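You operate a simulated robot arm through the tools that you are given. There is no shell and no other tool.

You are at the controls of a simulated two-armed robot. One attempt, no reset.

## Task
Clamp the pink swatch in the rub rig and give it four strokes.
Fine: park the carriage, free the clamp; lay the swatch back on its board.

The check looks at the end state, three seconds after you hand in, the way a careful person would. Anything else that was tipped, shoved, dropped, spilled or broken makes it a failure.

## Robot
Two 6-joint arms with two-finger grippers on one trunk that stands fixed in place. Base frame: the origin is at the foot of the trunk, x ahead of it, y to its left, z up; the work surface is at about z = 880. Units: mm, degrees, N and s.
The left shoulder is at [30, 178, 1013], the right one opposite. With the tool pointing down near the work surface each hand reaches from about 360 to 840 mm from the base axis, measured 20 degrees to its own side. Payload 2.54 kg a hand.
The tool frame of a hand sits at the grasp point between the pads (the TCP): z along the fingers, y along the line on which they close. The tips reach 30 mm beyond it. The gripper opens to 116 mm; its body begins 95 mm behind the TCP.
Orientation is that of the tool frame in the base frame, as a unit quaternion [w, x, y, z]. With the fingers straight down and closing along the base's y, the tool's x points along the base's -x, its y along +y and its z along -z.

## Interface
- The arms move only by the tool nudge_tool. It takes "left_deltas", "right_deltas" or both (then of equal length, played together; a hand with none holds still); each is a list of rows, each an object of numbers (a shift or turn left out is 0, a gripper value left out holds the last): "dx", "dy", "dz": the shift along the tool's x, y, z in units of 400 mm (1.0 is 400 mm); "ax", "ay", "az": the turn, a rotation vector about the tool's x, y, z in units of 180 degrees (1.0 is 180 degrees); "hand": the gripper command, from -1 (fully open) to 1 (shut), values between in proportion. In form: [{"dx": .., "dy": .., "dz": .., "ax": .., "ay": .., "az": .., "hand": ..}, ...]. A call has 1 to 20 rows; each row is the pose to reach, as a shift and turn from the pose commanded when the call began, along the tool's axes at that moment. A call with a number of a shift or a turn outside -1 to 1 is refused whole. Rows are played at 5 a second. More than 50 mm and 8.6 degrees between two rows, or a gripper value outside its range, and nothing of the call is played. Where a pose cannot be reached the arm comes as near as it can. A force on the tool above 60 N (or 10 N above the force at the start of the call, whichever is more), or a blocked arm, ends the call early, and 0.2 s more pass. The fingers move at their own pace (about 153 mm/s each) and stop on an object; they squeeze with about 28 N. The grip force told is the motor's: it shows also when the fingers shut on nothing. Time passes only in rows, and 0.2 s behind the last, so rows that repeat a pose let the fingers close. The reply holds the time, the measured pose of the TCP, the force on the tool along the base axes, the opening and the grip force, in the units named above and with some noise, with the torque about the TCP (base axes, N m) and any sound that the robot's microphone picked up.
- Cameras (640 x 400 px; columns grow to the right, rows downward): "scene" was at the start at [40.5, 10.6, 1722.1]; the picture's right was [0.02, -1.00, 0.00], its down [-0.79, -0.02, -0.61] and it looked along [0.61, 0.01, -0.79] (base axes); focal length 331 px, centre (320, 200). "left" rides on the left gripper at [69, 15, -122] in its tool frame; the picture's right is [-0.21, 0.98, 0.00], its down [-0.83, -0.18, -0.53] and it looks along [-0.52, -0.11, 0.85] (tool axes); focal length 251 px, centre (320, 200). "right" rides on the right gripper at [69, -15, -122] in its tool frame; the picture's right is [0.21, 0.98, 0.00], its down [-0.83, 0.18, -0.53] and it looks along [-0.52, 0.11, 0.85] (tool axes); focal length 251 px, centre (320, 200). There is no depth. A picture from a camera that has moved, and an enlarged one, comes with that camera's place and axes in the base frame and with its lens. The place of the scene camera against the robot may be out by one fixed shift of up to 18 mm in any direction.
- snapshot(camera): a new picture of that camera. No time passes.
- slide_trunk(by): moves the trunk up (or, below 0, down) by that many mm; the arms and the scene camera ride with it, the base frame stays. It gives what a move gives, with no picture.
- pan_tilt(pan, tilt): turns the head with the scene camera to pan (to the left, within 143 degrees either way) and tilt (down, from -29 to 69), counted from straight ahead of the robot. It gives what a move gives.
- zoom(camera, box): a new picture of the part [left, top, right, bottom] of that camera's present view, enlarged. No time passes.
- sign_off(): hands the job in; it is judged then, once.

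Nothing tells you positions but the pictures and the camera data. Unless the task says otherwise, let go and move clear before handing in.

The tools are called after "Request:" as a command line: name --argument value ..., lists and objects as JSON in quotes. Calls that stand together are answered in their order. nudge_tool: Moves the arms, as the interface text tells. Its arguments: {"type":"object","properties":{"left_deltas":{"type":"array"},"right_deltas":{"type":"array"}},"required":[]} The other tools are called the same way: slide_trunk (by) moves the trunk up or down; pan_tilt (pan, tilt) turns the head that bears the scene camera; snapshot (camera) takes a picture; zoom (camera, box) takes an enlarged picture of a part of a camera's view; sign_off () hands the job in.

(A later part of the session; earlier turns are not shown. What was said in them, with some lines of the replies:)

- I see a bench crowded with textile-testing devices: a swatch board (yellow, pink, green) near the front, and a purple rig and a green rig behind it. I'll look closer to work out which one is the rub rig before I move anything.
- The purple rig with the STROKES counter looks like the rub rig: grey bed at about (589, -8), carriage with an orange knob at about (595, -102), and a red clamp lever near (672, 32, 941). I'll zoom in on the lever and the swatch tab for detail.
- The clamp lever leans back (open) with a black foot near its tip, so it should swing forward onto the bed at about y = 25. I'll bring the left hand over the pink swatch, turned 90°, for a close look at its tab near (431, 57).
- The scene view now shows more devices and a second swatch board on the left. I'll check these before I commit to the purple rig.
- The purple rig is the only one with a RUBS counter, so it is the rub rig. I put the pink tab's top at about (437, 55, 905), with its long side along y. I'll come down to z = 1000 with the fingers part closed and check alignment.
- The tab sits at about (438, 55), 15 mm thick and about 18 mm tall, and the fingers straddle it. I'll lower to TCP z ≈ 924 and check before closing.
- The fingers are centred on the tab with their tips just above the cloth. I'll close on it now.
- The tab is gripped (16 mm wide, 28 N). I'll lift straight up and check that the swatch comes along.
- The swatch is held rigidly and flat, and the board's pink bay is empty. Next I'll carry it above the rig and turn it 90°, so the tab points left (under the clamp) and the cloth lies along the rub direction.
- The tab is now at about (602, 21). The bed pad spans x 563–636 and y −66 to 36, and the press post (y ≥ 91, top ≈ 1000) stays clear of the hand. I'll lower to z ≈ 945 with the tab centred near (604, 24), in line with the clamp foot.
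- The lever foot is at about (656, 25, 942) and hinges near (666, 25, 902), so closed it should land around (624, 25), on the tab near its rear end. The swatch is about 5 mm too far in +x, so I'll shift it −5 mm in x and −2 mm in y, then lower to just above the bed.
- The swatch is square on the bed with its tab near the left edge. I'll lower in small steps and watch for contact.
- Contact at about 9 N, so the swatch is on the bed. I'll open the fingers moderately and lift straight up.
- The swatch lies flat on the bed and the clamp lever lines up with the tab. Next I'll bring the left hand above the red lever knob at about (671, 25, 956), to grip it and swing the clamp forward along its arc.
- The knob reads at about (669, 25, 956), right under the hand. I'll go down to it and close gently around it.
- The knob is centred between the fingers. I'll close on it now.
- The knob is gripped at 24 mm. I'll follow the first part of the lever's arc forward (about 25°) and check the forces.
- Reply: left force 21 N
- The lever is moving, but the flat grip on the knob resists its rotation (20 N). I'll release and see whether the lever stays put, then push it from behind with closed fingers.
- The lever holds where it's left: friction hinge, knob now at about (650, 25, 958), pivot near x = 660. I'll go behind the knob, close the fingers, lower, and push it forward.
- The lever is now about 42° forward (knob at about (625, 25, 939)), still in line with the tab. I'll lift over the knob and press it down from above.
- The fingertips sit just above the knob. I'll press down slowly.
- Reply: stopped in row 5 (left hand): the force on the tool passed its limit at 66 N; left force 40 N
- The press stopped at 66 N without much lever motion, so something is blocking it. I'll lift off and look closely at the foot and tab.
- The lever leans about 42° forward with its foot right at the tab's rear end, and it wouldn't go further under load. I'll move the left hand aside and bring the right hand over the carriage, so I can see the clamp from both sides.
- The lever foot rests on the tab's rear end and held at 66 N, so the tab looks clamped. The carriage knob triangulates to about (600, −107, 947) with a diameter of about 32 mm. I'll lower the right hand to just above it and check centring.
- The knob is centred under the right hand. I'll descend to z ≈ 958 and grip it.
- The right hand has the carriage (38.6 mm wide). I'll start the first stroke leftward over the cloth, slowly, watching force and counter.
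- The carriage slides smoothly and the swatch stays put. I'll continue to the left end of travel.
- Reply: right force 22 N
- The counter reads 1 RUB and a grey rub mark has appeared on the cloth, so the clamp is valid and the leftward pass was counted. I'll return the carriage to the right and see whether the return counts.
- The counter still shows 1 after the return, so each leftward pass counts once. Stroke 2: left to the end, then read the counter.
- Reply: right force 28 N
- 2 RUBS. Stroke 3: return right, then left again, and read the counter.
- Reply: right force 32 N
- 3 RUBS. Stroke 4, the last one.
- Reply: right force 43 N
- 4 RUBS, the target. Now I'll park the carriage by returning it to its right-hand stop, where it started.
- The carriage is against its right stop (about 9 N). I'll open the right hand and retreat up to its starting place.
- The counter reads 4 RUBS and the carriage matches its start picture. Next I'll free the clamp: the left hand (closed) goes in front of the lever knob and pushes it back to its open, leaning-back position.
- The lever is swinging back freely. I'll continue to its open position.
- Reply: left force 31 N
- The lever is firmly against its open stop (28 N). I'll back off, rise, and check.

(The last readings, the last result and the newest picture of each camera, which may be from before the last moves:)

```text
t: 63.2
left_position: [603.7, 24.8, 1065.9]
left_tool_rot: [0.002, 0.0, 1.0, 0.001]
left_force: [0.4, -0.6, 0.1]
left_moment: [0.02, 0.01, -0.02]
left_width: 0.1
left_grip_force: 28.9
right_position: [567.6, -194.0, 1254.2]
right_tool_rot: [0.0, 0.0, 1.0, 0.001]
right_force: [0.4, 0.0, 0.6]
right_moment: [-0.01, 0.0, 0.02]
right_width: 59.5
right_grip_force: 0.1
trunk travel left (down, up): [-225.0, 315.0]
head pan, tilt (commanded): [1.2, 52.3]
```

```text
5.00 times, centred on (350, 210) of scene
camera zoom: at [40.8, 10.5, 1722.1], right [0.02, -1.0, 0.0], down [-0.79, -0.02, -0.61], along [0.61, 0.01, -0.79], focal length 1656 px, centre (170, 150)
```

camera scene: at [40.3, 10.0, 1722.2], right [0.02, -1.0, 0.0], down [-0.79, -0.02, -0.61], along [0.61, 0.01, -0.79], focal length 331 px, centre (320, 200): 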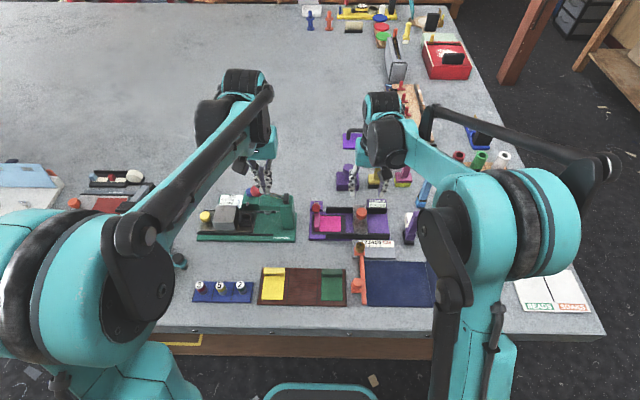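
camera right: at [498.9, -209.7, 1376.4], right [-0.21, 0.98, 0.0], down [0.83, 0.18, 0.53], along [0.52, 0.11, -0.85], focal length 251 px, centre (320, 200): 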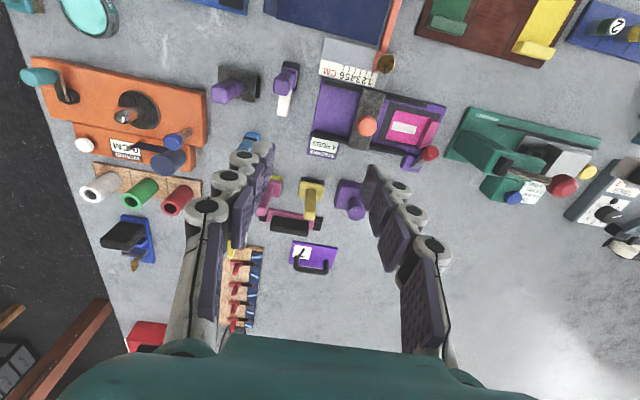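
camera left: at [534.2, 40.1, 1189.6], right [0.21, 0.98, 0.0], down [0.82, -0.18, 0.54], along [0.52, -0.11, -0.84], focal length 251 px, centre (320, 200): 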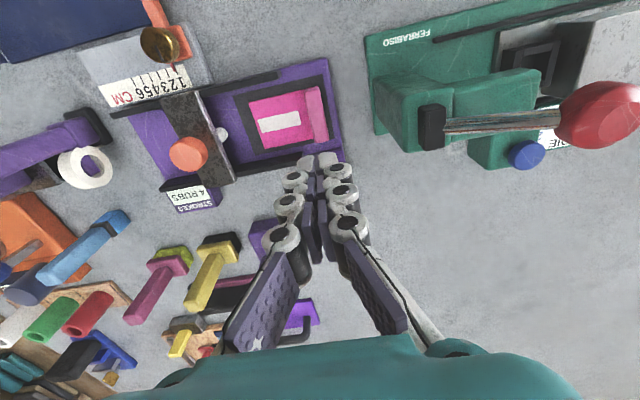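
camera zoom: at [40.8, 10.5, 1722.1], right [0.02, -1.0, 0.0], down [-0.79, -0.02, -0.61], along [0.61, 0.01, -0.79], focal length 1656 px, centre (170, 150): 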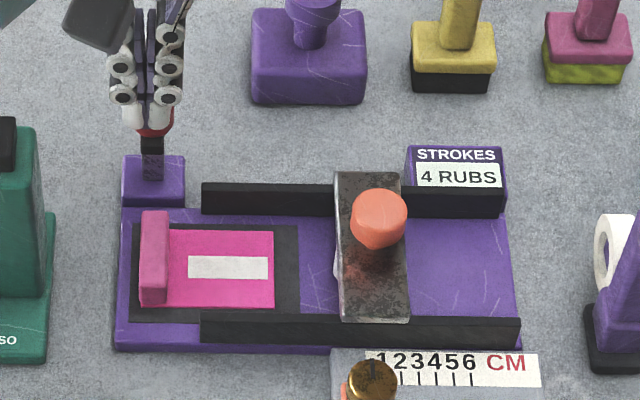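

The clamp is fully open, the carriage is parked and the swatch hasn't moved. Now I'll fetch the swatch: open the left fingers to about 44 mm and come down over the tab at about (601, 22).

Request:
nudge_tool --left_deltas '[{"dx": 0.00675, "dy": -0.005, "dz": 0.0, "hand": 0.24}, {"dx": 0.00675, "dy": -0.005, "dz": 0.06, "hand": 0.24}, {"dx": 0.00675, "dy": -0.005, "dz": 0.12, "hand": 0.24}, {"dx": 0.00675, "dy": -0.005, "dz": 0.165, "hand": 0.24}, {"dx": 0.00675, "dy": -0.005, "dz": 0.165, "hand": 0.24}]'

Request:
snapshot --camera "left"

Request:
zoom --camera "left" --box '[240, 80, 380, 190]'

Request:
zoom --camera "right" --box '[350, 80, 480, 180]'

```text
t: 64.4
left_position: [599.1, 22.8, 1000.0]
left_tool_rot: [0.002, 0.0, 1.0, 0.0]
left_force: [0.5, 0.5, 1.5]
left_moment: [0.01, -0.02, -0.01]
left_width: 43.8
left_grip_force: 0.1
right_position: [567.5, -192.8, 1254.9]
right_tool_rot: [0.0, 0.0, 1.0, 0.0]
right_force: [-0.6, -0.1, 0.2]
right_moment: [0.01, -0.03, 0.04]
right_width: 59.7
right_grip_force: 0.1
trunk travel left (down, up): [-225.0, 315.0]
head pan, tilt (commanded): [1.2, 52.3]
```

```text
taken
camera left: at [529.9, 38.2, 1121.7], right [0.21, 0.98, 0.0], down [0.82, -0.18, 0.54], along [0.52, -0.11, -0.84], focal length 251 px, centre (320, 200)
```

left: 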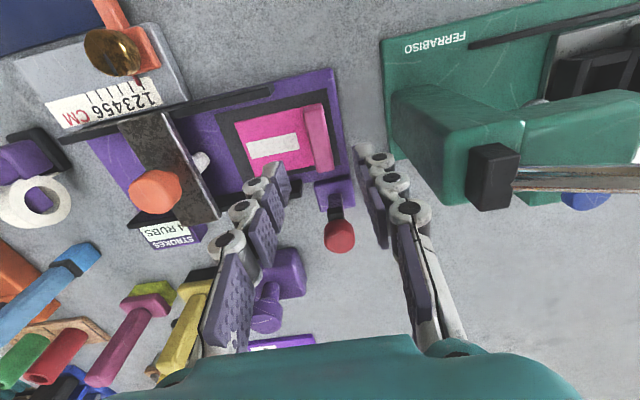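

```text
3.64 times, centred on (310, 135) of left
camera zoom: at [529.9, 38.2, 1121.7], right [0.21, 0.98, 0.0], down [0.82, -0.18, 0.54], along [0.52, -0.11, -0.84], focal length 914 px, centre (356, 436)
```

zoom: 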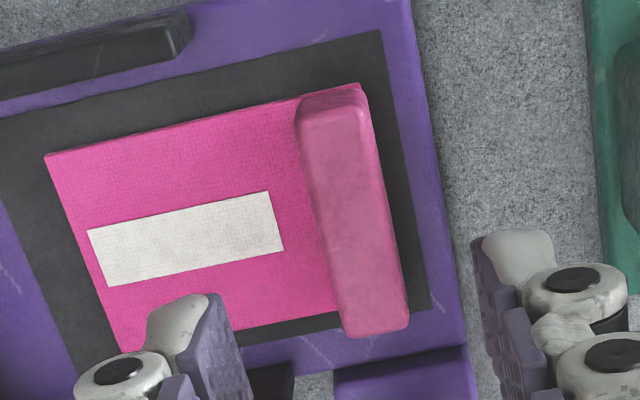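

```text
4.00 times, centred on (415, 130) of right
camera zoom: at [498.2, -209.3, 1376.4], right [-0.21, 0.98, 0.0], down [0.83, 0.18, 0.53], along [0.52, 0.11, -0.85], focal length 1006 px, centre (-60, 480)
```

zoom: 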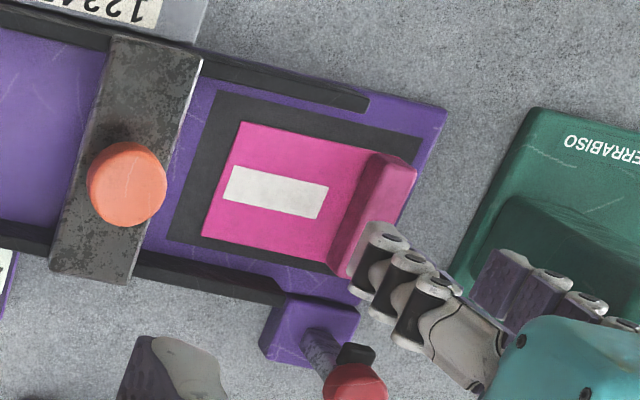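

The tab centre is at about (603, 22). I'll shift 3 mm in +x, descend to the height I placed it at, and grip.

Request:
nudge_tool --left_deltas '[{"dx": -0.0075, "dy": -0.002, "dz": 0.05, "hand": 0.24}, {"dx": -0.0075, "dy": -0.002, "dz": 0.1, "hand": 0.24}, {"dx": -0.0075, "dy": -0.002, "dz": 0.145, "hand": 0.24}, {"dx": -0.0075, "dy": -0.002, "dz": 0.175, "hand": 0.24}, {"dx": -0.0075, "dy": -0.002, "dz": 0.181, "hand": 0.24}, {"dx": -0.0075, "dy": -0.002, "dz": 0.181, "hand": 0.24}]'

Request:
snapshot --camera "left"

Request:
zoom --camera "left" --box '[220, 90, 400, 220]'

```text
t: 65.8
left_position: [603.5, 22.8, 927.3]
left_tool_rot: [0.002, 0.0, 1.0, 0.001]
left_force: [0.4, 0.1, 0.8]
left_moment: [-0.01, -0.02, -0.01]
left_width: 44.0
left_grip_force: 0.0
right_position: [568.8, -193.6, 1254.3]
right_tool_rot: [0.001, 0.0, 1.0, 0.0]
right_force: [0.0, 0.4, -0.4]
right_moment: [-0.02, 0.0, -0.02]
right_width: 59.6
right_grip_force: 0.0
trunk travel left (down, up): [-225.0, 315.0]
head pan, tilt (commanded): [1.2, 52.3]
```

```text
taken
camera left: at [534.7, 37.7, 1049.8], right [0.21, 0.98, 0.0], down [0.82, -0.18, 0.54], along [0.52, -0.11, -0.84], focal length 251 px, centre (320, 200)
```

left: 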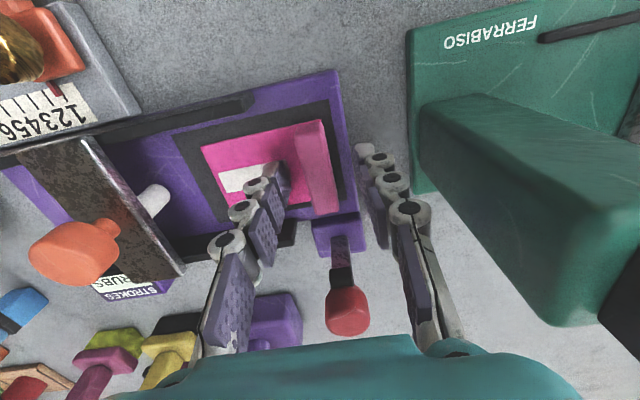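

```text
3.08 times, centred on (310, 155) of left
camera zoom: at [534.7, 37.7, 1049.8], right [0.21, 0.98, 0.0], down [0.82, -0.18, 0.54], along [0.52, -0.11, -0.84], focal length 774 px, centre (351, 338)
```

zoom: 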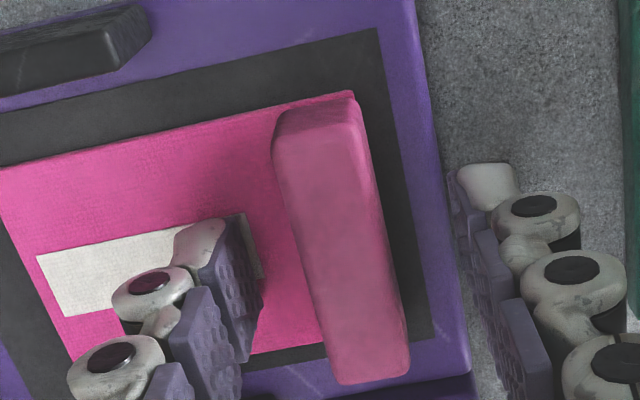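

Request:
nudge_tool --left_deltas '[{"dy": -0.003, "hand": 0.24}, {"dy": -0.004, "hand": 0.5}, {"dy": -0.004, "hand": 1.0}, {"dy": -0.004, "hand": 1.0}, {"dy": -0.004, "hand": 1.0}]'

Request:
zoom --camera "left" --box '[180, 60, 400, 220]'

```text
t: 67.0
left_position: [604.8, 21.7, 927.3]
left_tool_rot: [0.001, 0.0, 1.0, 0.0]
left_force: [0.6, -1.0, 0.4]
left_moment: [0.01, -0.02, 0.0]
left_width: 15.8
left_grip_force: 28.1
right_position: [569.1, -195.2, 1253.4]
right_tool_rot: [-0.001, 0.001, 1.0, 0.001]
right_force: [-0.1, 0.1, -0.1]
right_moment: [0.02, -0.01, 0.01]
right_width: 59.6
right_grip_force: 0.0
trunk travel left (down, up): [-225.0, 315.0]
head pan, tilt (commanded): [1.2, 52.3]
```

```text
2.50 times, centred on (290, 140) of left
camera zoom: at [535.0, 35.8, 1050.2], right [0.21, 0.98, 0.0], down [0.82, -0.18, 0.54], along [0.52, -0.11, -0.84], focal length 629 px, centre (395, 350)
```

zoom: 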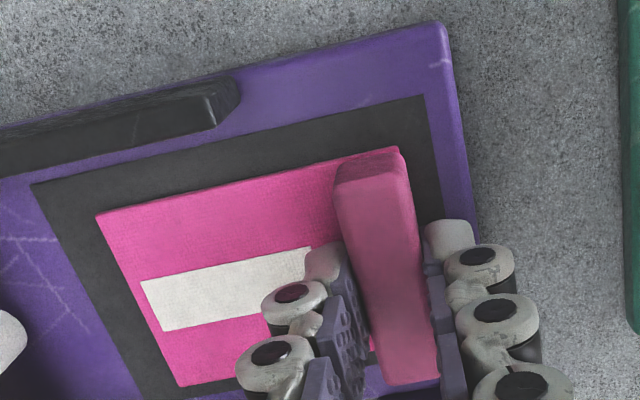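

Gripped at 15.8 mm. I'll lift straight up, clear of the rig.

Request:
nudge_tool --left_deltas '[{"dz": -0.02, "hand": 1.0}, {"dz": -0.06, "hand": 1.0}, {"dz": -0.12, "hand": 1.0}, {"dz": -0.18, "hand": 1.0}, {"dz": -0.24, "hand": 1.0}, {"dz": -0.3, "hand": 1.0}, {"dz": -0.345, "hand": 1.0}, {"dz": -0.345, "hand": 1.0}]'

Request:
snapshot --camera "left"

Request:
zoom --camera "scene" --box '[200, 140, 420, 310]'

```text
t: 68.8
left_position: [605.9, 22.4, 1067.0]
left_tool_rot: [0.002, 0.0, 1.0, 0.0]
left_force: [0.3, 0.0, -0.6]
left_moment: [0.01, -0.03, 0.0]
left_width: 16.1
left_grip_force: 27.6
right_position: [568.7, -194.1, 1254.6]
right_tool_rot: [0.0, 0.0, 1.0, -0.001]
right_force: [0.5, -0.1, -0.4]
right_moment: [0.04, -0.01, -0.03]
right_width: 59.7
right_grip_force: 0.1
trunk travel left (down, up): [-225.0, 315.0]
head pan, tilt (commanded): [1.2, 52.3]
```

```text
taken
camera left: at [535.6, 37.3, 1189.4], right [0.21, 0.98, 0.0], down [0.82, -0.18, 0.54], along [0.52, -0.11, -0.84], focal length 251 px, centre (320, 200)
```

left: 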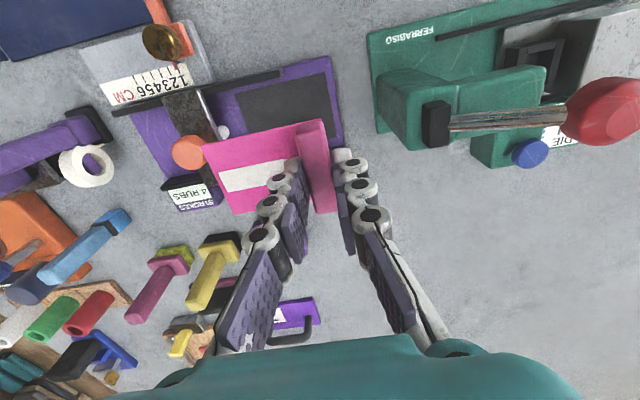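

```text
2.35 times, centred on (310, 225) of scene
camera zoom: at [40.9, 10.6, 1722.1], right [0.02, -1.0, 0.0], down [-0.79, -0.02, -0.61], along [0.61, 0.01, -0.79], focal length 780 px, centre (344, 141)
```

zoom: 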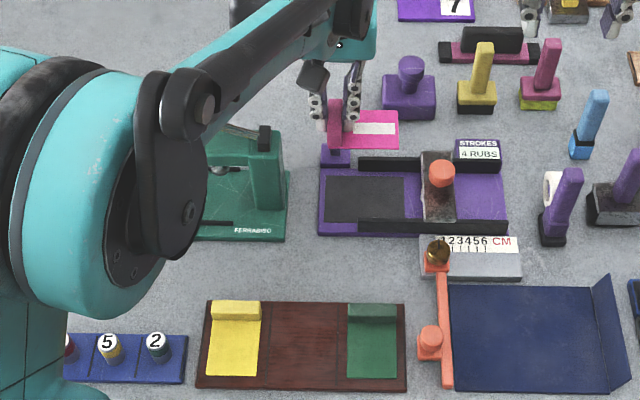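

The swatch is in hand with its rub mark. I'll carry it back over the board while turning it −90° to its original heading.

Request:
nudge_tool --left_deltas '[{"dx": 0.0347, "dy": 0.0063, "az": 0.0416667, "hand": 1.0}, {"dx": 0.0693, "dy": 0.0127, "az": 0.0833333, "hand": 1.0}, {"dx": 0.104, "dy": 0.019, "az": 0.125, "hand": 1.0}, {"dx": 0.1387, "dy": 0.0253, "az": 0.1666667, "hand": 1.0}, {"dx": 0.1733, "dy": 0.0317, "az": 0.2083333, "hand": 1.0}, {"dx": 0.208, "dy": 0.038, "az": 0.25, "hand": 1.0}, {"dx": 0.2427, "dy": 0.0443, "az": 0.2916667, "hand": 1.0}, {"dx": 0.2773, "dy": 0.0507, "az": 0.3333333, "hand": 1.0}, {"dx": 0.312, "dy": 0.057, "az": 0.375, "hand": 1.0}, {"dx": 0.3467, "dy": 0.0633, "az": 0.4166667, "hand": 1.0}, {"dx": 0.3813, "dy": 0.0697, "az": 0.4583333, "hand": 1.0}, {"dx": 0.416, "dy": 0.076, "az": 0.5, "hand": 1.0}, {"dx": 0.416, "dy": 0.076, "az": 0.5, "hand": 1.0}]'

Request:
snapshot --camera "left"

Request:
zoom --camera "left" --box '[180, 0, 380, 230]'

Request:
zoom --camera "scene" --box '[240, 220, 360, 320]'

Request:
snapshot --camera "right"

```text
t: 71.6
left_position: [438.1, 51.2, 1066.2]
left_tool_rot: [0.001, 0.708, 0.706, 0.001]
left_force: [0.5, -0.2, 0.4]
left_moment: [-0.02, 0.01, 0.01]
left_width: 16.0
left_grip_force: 27.8
right_position: [569.4, -194.5, 1254.8]
right_tool_rot: [0.0, 0.0, 1.0, 0.0]
right_force: [0.2, 0.4, -0.5]
right_moment: [0.01, 0.0, -0.03]
right_width: 59.9
right_grip_force: 0.1
trunk travel left (down, up): [-225.0, 315.0]
head pan, tilt (commanded): [1.2, 52.3]
```

```text
taken
camera left: at [452.3, 119.4, 1187.3], right [0.98, -0.22, 0.0], down [-0.18, -0.83, 0.53], along [-0.11, -0.52, -0.85], focal length 251 px, centre (320, 200)
```

left: 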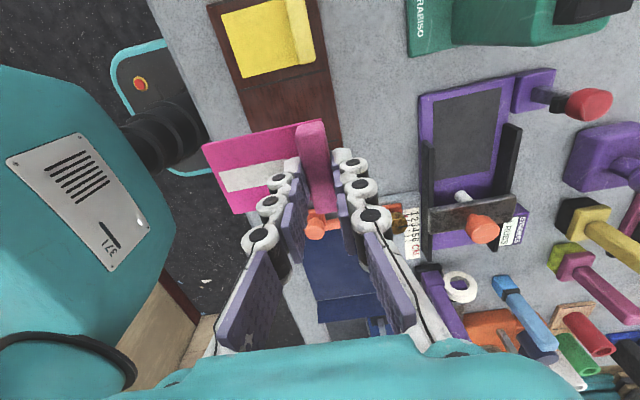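

```text
1.74 times, centred on (280, 115) of left
camera zoom: at [452.3, 119.4, 1187.3], right [0.98, -0.22, 0.0], down [-0.18, -0.83, 0.53], along [-0.11, -0.52, -0.85], focal length 437 px, centre (390, 348)
```

zoom: 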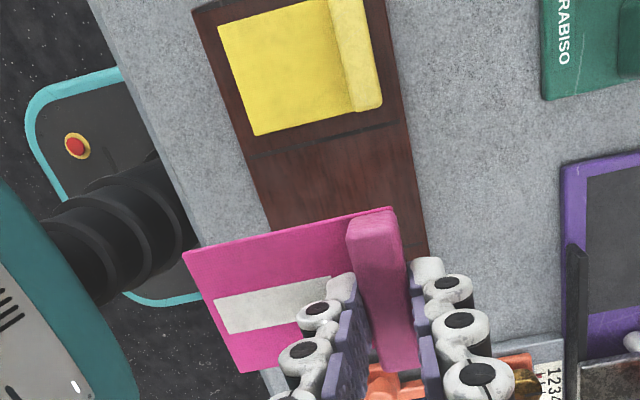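

```text
4.00 times, centred on (300, 270) of scene
camera zoom: at [41.1, 10.4, 1722.1], right [0.02, -1.0, 0.0], down [-0.79, -0.02, -0.61], along [0.61, 0.01, -0.79], focal length 1325 px, centre (400, -80)
```

zoom: 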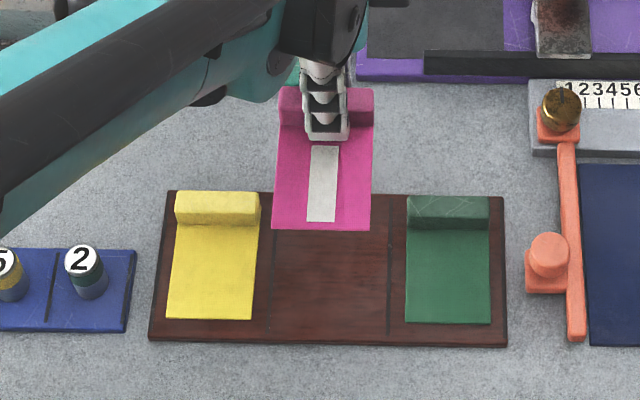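

```text
taken
camera right: at [498.9, -209.4, 1376.0], right [-0.21, 0.98, 0.0], down [0.83, 0.18, 0.53], along [0.52, 0.11, -0.85], focal length 251 px, centre (320, 200)
```

right: 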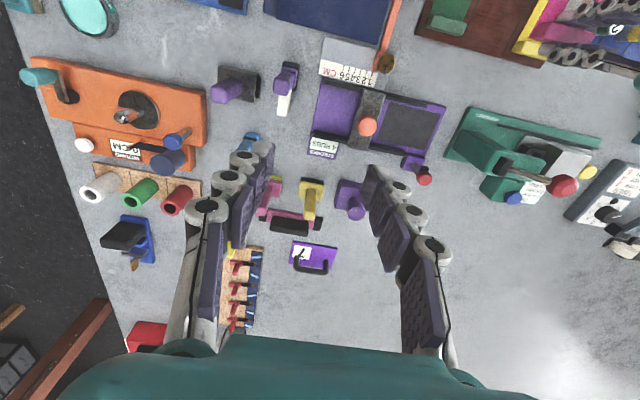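

The swatch is over its bay, about 2 mm too far toward −y. I'll shift it and lower to about 40 mm above the board to re-check against the dividers.

Request:
nudge_tool --left_deltas '[{"dx": 0.005, "dy": 0.002, "dz": 0.05, "hand": 1.0}, {"dx": 0.005, "dy": 0.002, "dz": 0.1, "hand": 1.0}, {"dx": 0.005, "dy": 0.002, "dz": 0.16, "hand": 1.0}, {"dx": 0.005, "dy": 0.002, "dz": 0.22, "hand": 1.0}, {"dx": 0.005, "dy": 0.002, "dz": 0.27, "hand": 1.0}, {"dx": 0.005, "dy": 0.002, "dz": 0.3, "hand": 1.0}, {"dx": 0.005, "dy": 0.002, "dz": 0.3, "hand": 1.0}]'

Request:
zoom --camera "scene" --box '[240, 240, 360, 320]'

Request:
zoom --camera "left" --box '[140, 0, 380, 260]'

```text
t: 73.2
left_position: [437.7, 52.2, 945.5]
left_tool_rot: [0.001, 0.707, 0.707, 0.002]
left_force: [0.6, -0.4, -0.3]
left_moment: [0.02, 0.0, -0.01]
left_width: 15.8
left_grip_force: 27.8
right_position: [567.8, -193.5, 1254.4]
right_tool_rot: [0.0, 0.0, 1.0, 0.0]
right_force: [0.0, 0.5, -0.3]
right_moment: [-0.02, -0.01, 0.03]
right_width: 59.9
right_grip_force: 0.2
trunk travel left (down, up): [-225.0, 315.0]
head pan, tilt (commanded): [1.2, 52.3]
```

```text
5.00 times, centred on (300, 280) of scene
camera zoom: at [40.3, 10.6, 1722.2], right [0.02, -1.0, 0.0], down [-0.79, -0.02, -0.61], along [0.61, 0.01, -0.79], focal length 1656 px, centre (420, -200)
```

zoom: 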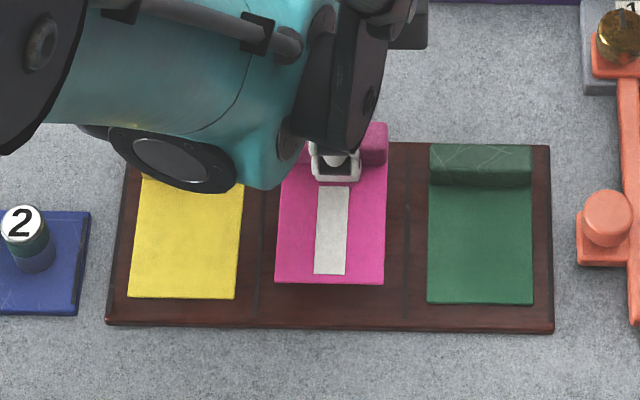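

```text
1.54 times, centred on (260, 130) of left
camera zoom: at [453.4, 121.1, 1068.5], right [0.98, -0.21, 0.0], down [-0.18, -0.83, 0.53], along [-0.11, -0.52, -0.85], focal length 387 px, centre (412, 308)
```

zoom: 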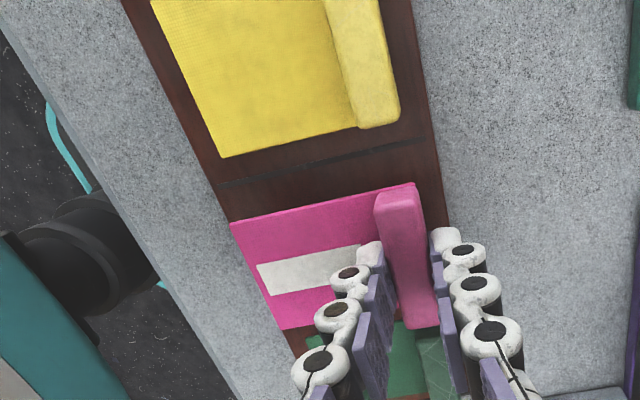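

Matching against the starting picture, the swatch is aligned within about 1 mm. I'll lower slowly to the board.

Request:
nudge_tool --left_deltas '[{"dz": 0.02, "hand": 1.0}, {"dz": 0.04, "hand": 1.0}, {"dz": 0.045, "hand": 1.0}, {"dz": 0.0475, "hand": 1.0}, {"dz": 0.0475, "hand": 1.0}]'

Request:
zoom --camera "scene" --box '[240, 240, 360, 320]'

Request:
zoom --camera "left" --box '[140, 0, 380, 260]'

```text
t: 74.4
left_position: [437.9, 53.9, 927.4]
left_tool_rot: [0.002, 0.707, 0.707, 0.001]
left_force: [-0.3, -0.3, -0.3]
left_moment: [-0.01, 0.01, -0.04]
left_width: 16.2
left_grip_force: 27.9
right_position: [568.3, -194.1, 1253.6]
right_tool_rot: [0.001, 0.0, 1.0, 0.0]
right_force: [0.3, 0.4, -0.1]
right_moment: [-0.04, 0.0, 0.03]
right_width: 59.8
right_grip_force: 0.1
trunk travel left (down, up): [-225.0, 315.0]
head pan, tilt (commanded): [1.2, 52.3]
```

```text
5.00 times, centred on (300, 280) of scene
camera zoom: at [40.5, 10.6, 1722.2], right [0.02, -1.0, 0.0], down [-0.79, -0.02, -0.61], along [0.61, 0.01, -0.79], focal length 1656 px, centre (420, -200)
```

zoom: 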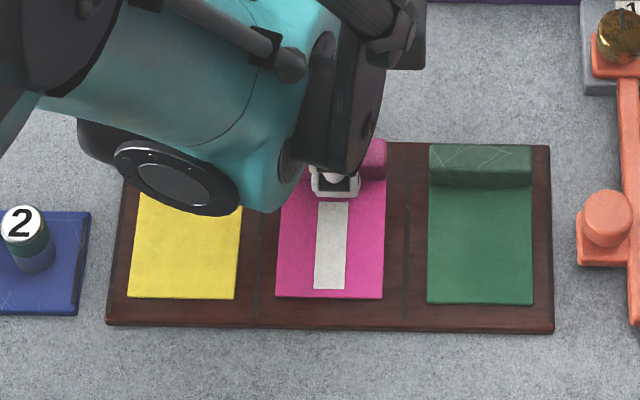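

```text
1.54 times, centred on (260, 130) of left
camera zoom: at [453.3, 122.1, 1049.4], right [0.98, -0.21, 0.0], down [-0.18, -0.83, 0.53], along [-0.11, -0.52, -0.85], focal length 387 px, centre (412, 308)
```

zoom: 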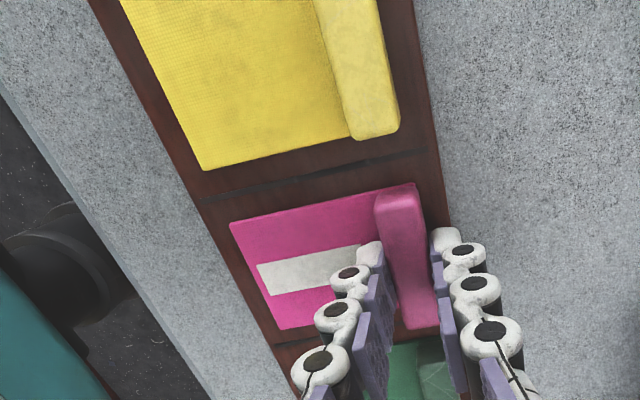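

Request:
nudge_tool --left_deltas '[{"dx": -0.001, "dz": 0.002, "hand": 1.0}, {"dx": -0.001, "dz": 0.004, "hand": 1.0}, {"dx": -0.001, "dz": 0.006, "hand": 1.0}, {"dx": -0.001, "dz": 0.006, "hand": 1.0}]'

```text
t: 75.4
left_position: [438.8, 52.7, 925.8]
left_tool_rot: [0.001, 0.706, 0.708, 0.001]
left_force: [-0.9, 0.1, -0.7]
left_moment: [0.04, -0.04, 0.01]
left_width: 16.0
left_grip_force: 27.6
right_position: [568.9, -194.6, 1253.4]
right_tool_rot: [0.0, 0.001, 1.0, 0.0]
right_force: [0.6, 0.3, -0.6]
right_moment: [0.0, -0.02, 0.03]
right_width: 59.7
right_grip_force: 0.1
trunk travel left (down, up): [-225.0, 315.0]
head pan, tilt (commanded): [1.2, 52.3]
```

Request:
nudge_tool --left_deltas '[{"dz": 0.002, "hand": 1.0}, {"dz": 0.004, "hand": 1.0}, {"dz": 0.004, "hand": 1.0}]'

Request:
zoom --camera "scene" --box '[240, 240, 360, 320]'

```text
t: 76.2
left_position: [439.2, 54.0, 924.2]
left_tool_rot: [0.002, 0.707, 0.707, 0.002]
left_force: [5.4, -0.4, 27.4]
left_moment: [-0.31, -0.11, 0.01]
left_width: 15.9
left_grip_force: 28.2
right_position: [567.1, -194.1, 1254.3]
right_tool_rot: [0.0, 0.001, 1.0, -0.001]
right_force: [0.5, -0.4, 0.8]
right_moment: [-0.02, 0.01, -0.02]
right_width: 59.6
right_grip_force: 0.1
trunk travel left (down, up): [-225.0, 315.0]
head pan, tilt (commanded): [1.2, 52.3]
```

```text
5.00 times, centred on (300, 280) of scene
camera zoom: at [39.2, 10.3, 1722.4], right [0.02, -1.0, 0.0], down [-0.79, -0.02, -0.61], along [0.61, 0.01, -0.79], focal length 1656 px, centre (420, -200)
```

zoom: 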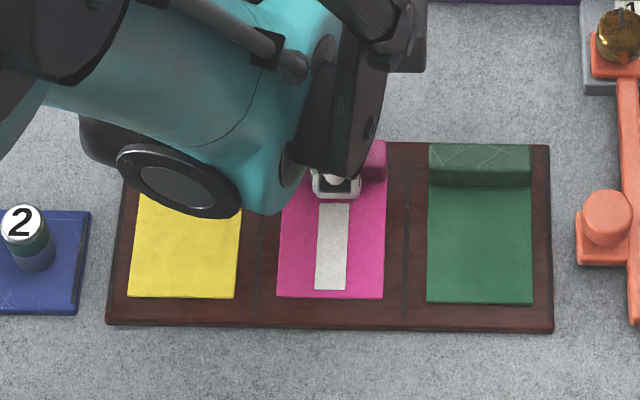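

Contact: the swatch rests on the board. I'll ease off, open, and lift straight up.

Request:
nudge_tool --left_deltas '[{"dz": -0.002, "hand": 1.0}, {"dz": -0.002, "hand": 0.6}, {"dz": -0.002, "hand": 0.24}, {"dz": -0.002, "hand": 0.24}, {"dz": -0.02, "hand": 0.24}, {"dz": -0.06, "hand": 0.24}, {"dz": -0.12, "hand": 0.24}, {"dz": -0.2, "hand": 0.24}, {"dz": -0.3, "hand": 0.24}, {"dz": -0.4, "hand": 0.24}, {"dz": -0.5, "hand": 0.24}]'

Request:
zoom --camera "left" --box '[220, 0, 400, 200]'

Request:
zoom --camera "scene" --box '[240, 240, 360, 320]'

```text
t: 78.6
left_position: [436.2, 53.4, 1124.6]
left_tool_rot: [0.0, 0.707, 0.707, 0.0]
left_force: [0.0, -1.1, -0.1]
left_moment: [-0.01, -0.03, -0.02]
left_width: 44.0
left_grip_force: 0.1
right_position: [568.3, -193.3, 1254.9]
right_tool_rot: [0.0, -0.001, 1.0, -0.001]
right_force: [-0.2, 0.0, 1.0]
right_moment: [0.0, -0.04, -0.01]
right_width: 59.6
right_grip_force: 0.0
trunk travel left (down, up): [-225.0, 315.0]
head pan, tilt (commanded): [1.2, 52.3]
```

```text
2.00 times, centred on (310, 100) of left
camera zoom: at [451.1, 121.3, 1247.4], right [0.98, -0.21, 0.0], down [-0.18, -0.83, 0.53], along [-0.11, -0.52, -0.85], focal length 503 px, centre (340, 400)
```

zoom: 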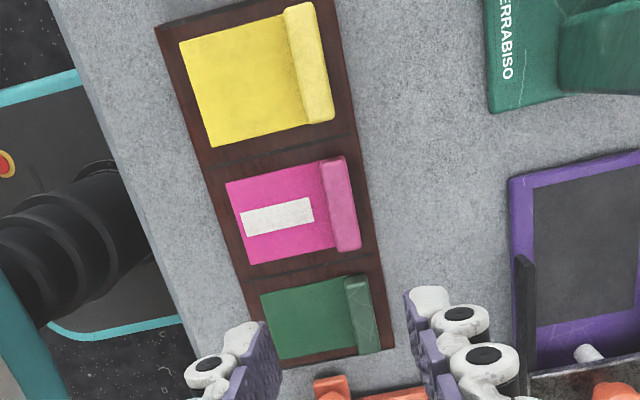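

```text
5.00 times, centred on (300, 280) of scene
camera zoom: at [39.5, 10.7, 1722.2], right [0.02, -1.0, 0.0], down [-0.79, -0.02, -0.61], along [0.61, 0.01, -0.79], focal length 1656 px, centre (420, -200)
```

zoom: 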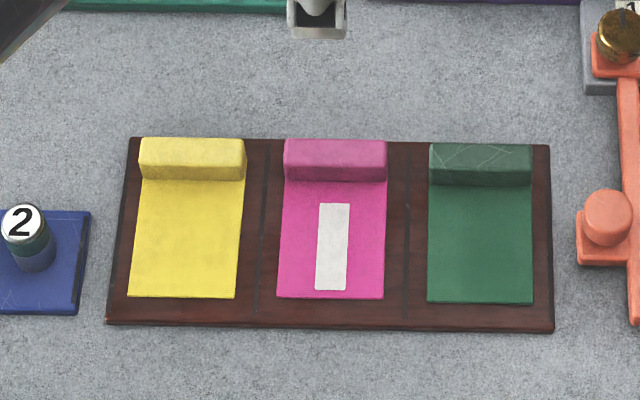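

The swatch is back in its bay within about 1 mm, flat and square. I'll move the left arm clear to its starting place and check the whole bench.

Request:
nudge_tool --left_deltas '[{"dx": 0.0342, "dy": 0.0167, "dz": -0.026, "az": -0.0416667, "hand": 0.24}, {"dx": 0.0683, "dy": 0.0333, "dz": -0.052, "az": -0.0833333, "hand": 0.24}, {"dx": 0.1025, "dy": 0.05, "dz": -0.078, "az": -0.125, "hand": 0.24}, {"dx": 0.1367, "dy": 0.0667, "dz": -0.104, "az": -0.1666667, "hand": 0.24}, {"dx": 0.1708, "dy": 0.0833, "dz": -0.13, "az": -0.2083333, "hand": 0.24}, {"dx": 0.205, "dy": 0.1, "dz": -0.156, "az": -0.25, "hand": 0.24}, {"dx": 0.2392, "dy": 0.1167, "dz": -0.182, "az": -0.2916667, "hand": 0.24}, {"dx": 0.2733, "dy": 0.1333, "dz": -0.208, "az": -0.3333333, "hand": 0.24}, {"dx": 0.3075, "dy": 0.15, "dz": -0.234, "az": -0.375, "hand": 0.24}, {"dx": 0.3417, "dy": 0.1667, "dz": -0.26, "az": -0.4166667, "hand": 0.24}, {"dx": 0.3758, "dy": 0.1833, "dz": -0.286, "az": -0.4583333, "hand": 0.24}, {"dx": 0.41, "dy": 0.2, "dz": -0.3125, "az": -0.5, "hand": 0.24}, {"dx": 0.41, "dy": 0.2, "dz": -0.3125, "az": -0.5, "hand": 0.24}]'

Request:
snapshot --camera "scene"

Request:
snapshot --camera "right"

Request:
snapshot --camera "left"

Request:
zoom --camera "scene" --box '[290, 170, 410, 250]'

Request:
zoom --camera "scene" --box '[240, 240, 360, 320]'

```text
t: 81.4
left_position: [517.3, 217.3, 1248.8]
left_tool_rot: [0.001, -0.001, 1.0, 0.0]
left_force: [0.1, -0.8, -0.2]
left_moment: [0.0, -0.02, 0.01]
left_width: 44.2
left_grip_force: 0.0
right_position: [567.1, -195.6, 1254.8]
right_tool_rot: [0.0, 0.0, 1.0, 0.0]
right_force: [-0.4, 0.5, 0.1]
right_moment: [0.02, 0.01, 0.03]
right_width: 59.9
right_grip_force: 0.0
trunk travel left (down, up): [-225.0, 315.0]
head pan, tilt (commanded): [1.2, 52.3]
```

```text
taken
camera scene: at [40.3, 10.2, 1722.1], right [0.02, -1.0, 0.0], down [-0.79, -0.02, -0.61], along [0.61, 0.01, -0.79], focal length 331 px, centre (320, 200)
```

scene: 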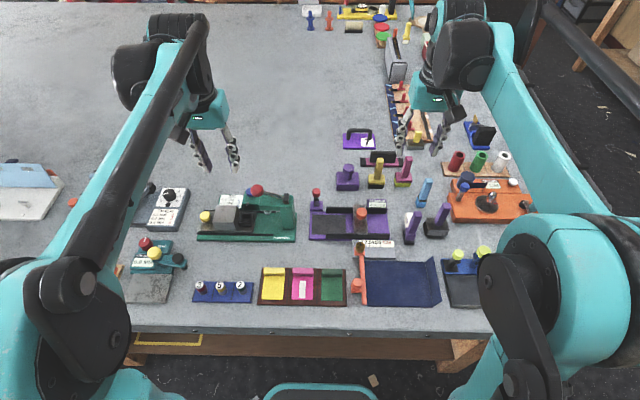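

```text
taken
camera right: at [498.2, -209.5, 1376.3], right [-0.21, 0.98, 0.0], down [0.83, 0.18, 0.53], along [0.52, 0.11, -0.85], focal length 251 px, centre (320, 200)
```

right: 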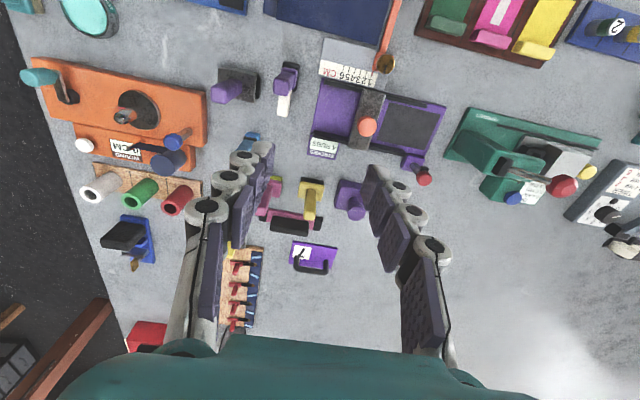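

```text
taken
camera left: at [447.7, 231.0, 1371.1], right [0.21, 0.98, 0.0], down [0.82, -0.18, 0.54], along [0.52, -0.11, -0.84], focal length 251 px, centre (320, 200)
```

left: 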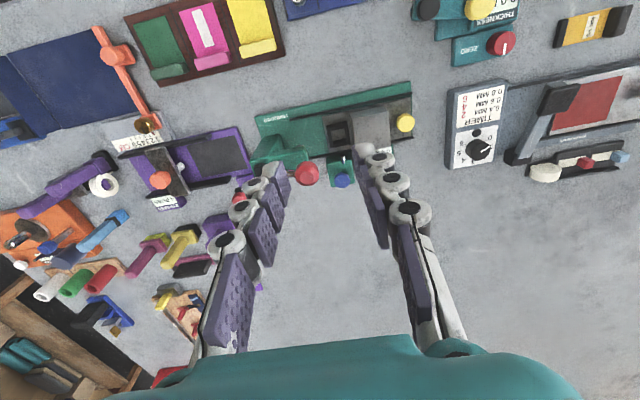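

```text
5.00 times, centred on (350, 210) of scene
camera zoom: at [40.3, 10.2, 1722.1], right [0.02, -1.0, 0.0], down [-0.79, -0.02, -0.61], along [0.61, 0.01, -0.79], focal length 1656 px, centre (170, 150)
```

zoom: 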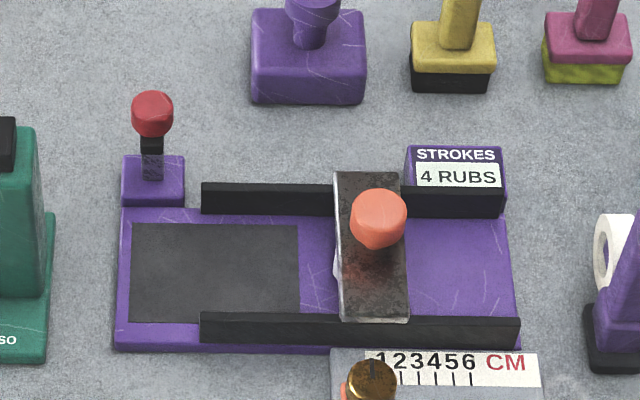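

```text
5.00 times, centred on (300, 280) of scene
camera zoom: at [40.3, 10.2, 1722.1], right [0.02, -1.0, 0.0], down [-0.79, -0.02, -0.61], along [0.61, 0.01, -0.79], focal length 1656 px, centre (420, -200)
```

zoom: 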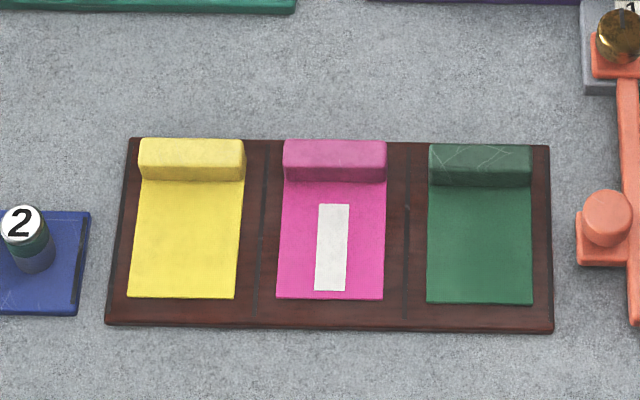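

The bench matches its starting state. The counter reads 4 RUBS, the carriage is parked at its stop and the clamp lever is back at its open stop. The pink swatch lies in its bay with its rub mark, both hands are clear and empty, and I see nothing else disturbed. Handing in now.

Request:
sign_off

```text
The job is handed in.
```

The pink swatch was clamped in the rub rig and given four strokes, and the job is handed in. I don't have the result of the check.

- **Strokes:** the rig's counter reads 4 RUBS, and the cloth shows a rub mark.
- **Carriage:** it is parked against its right-hand stop, where it started.
- **Clamp:** the lever is pushed back to its open stop.
- **Swatch:** it lies flat in its bay on the board, about 1 mm from where it began.
- **Bench:** in the last pictures nothing else had moved, and both hands are empty and clear.

While I was closing the clamp, one downward press on the lever stopped at the 60 N force limit, reading 66 N. By then the clamp foot was already resting on the swatch's tab. Nothing shifted, and the clamp held through all four strokes.
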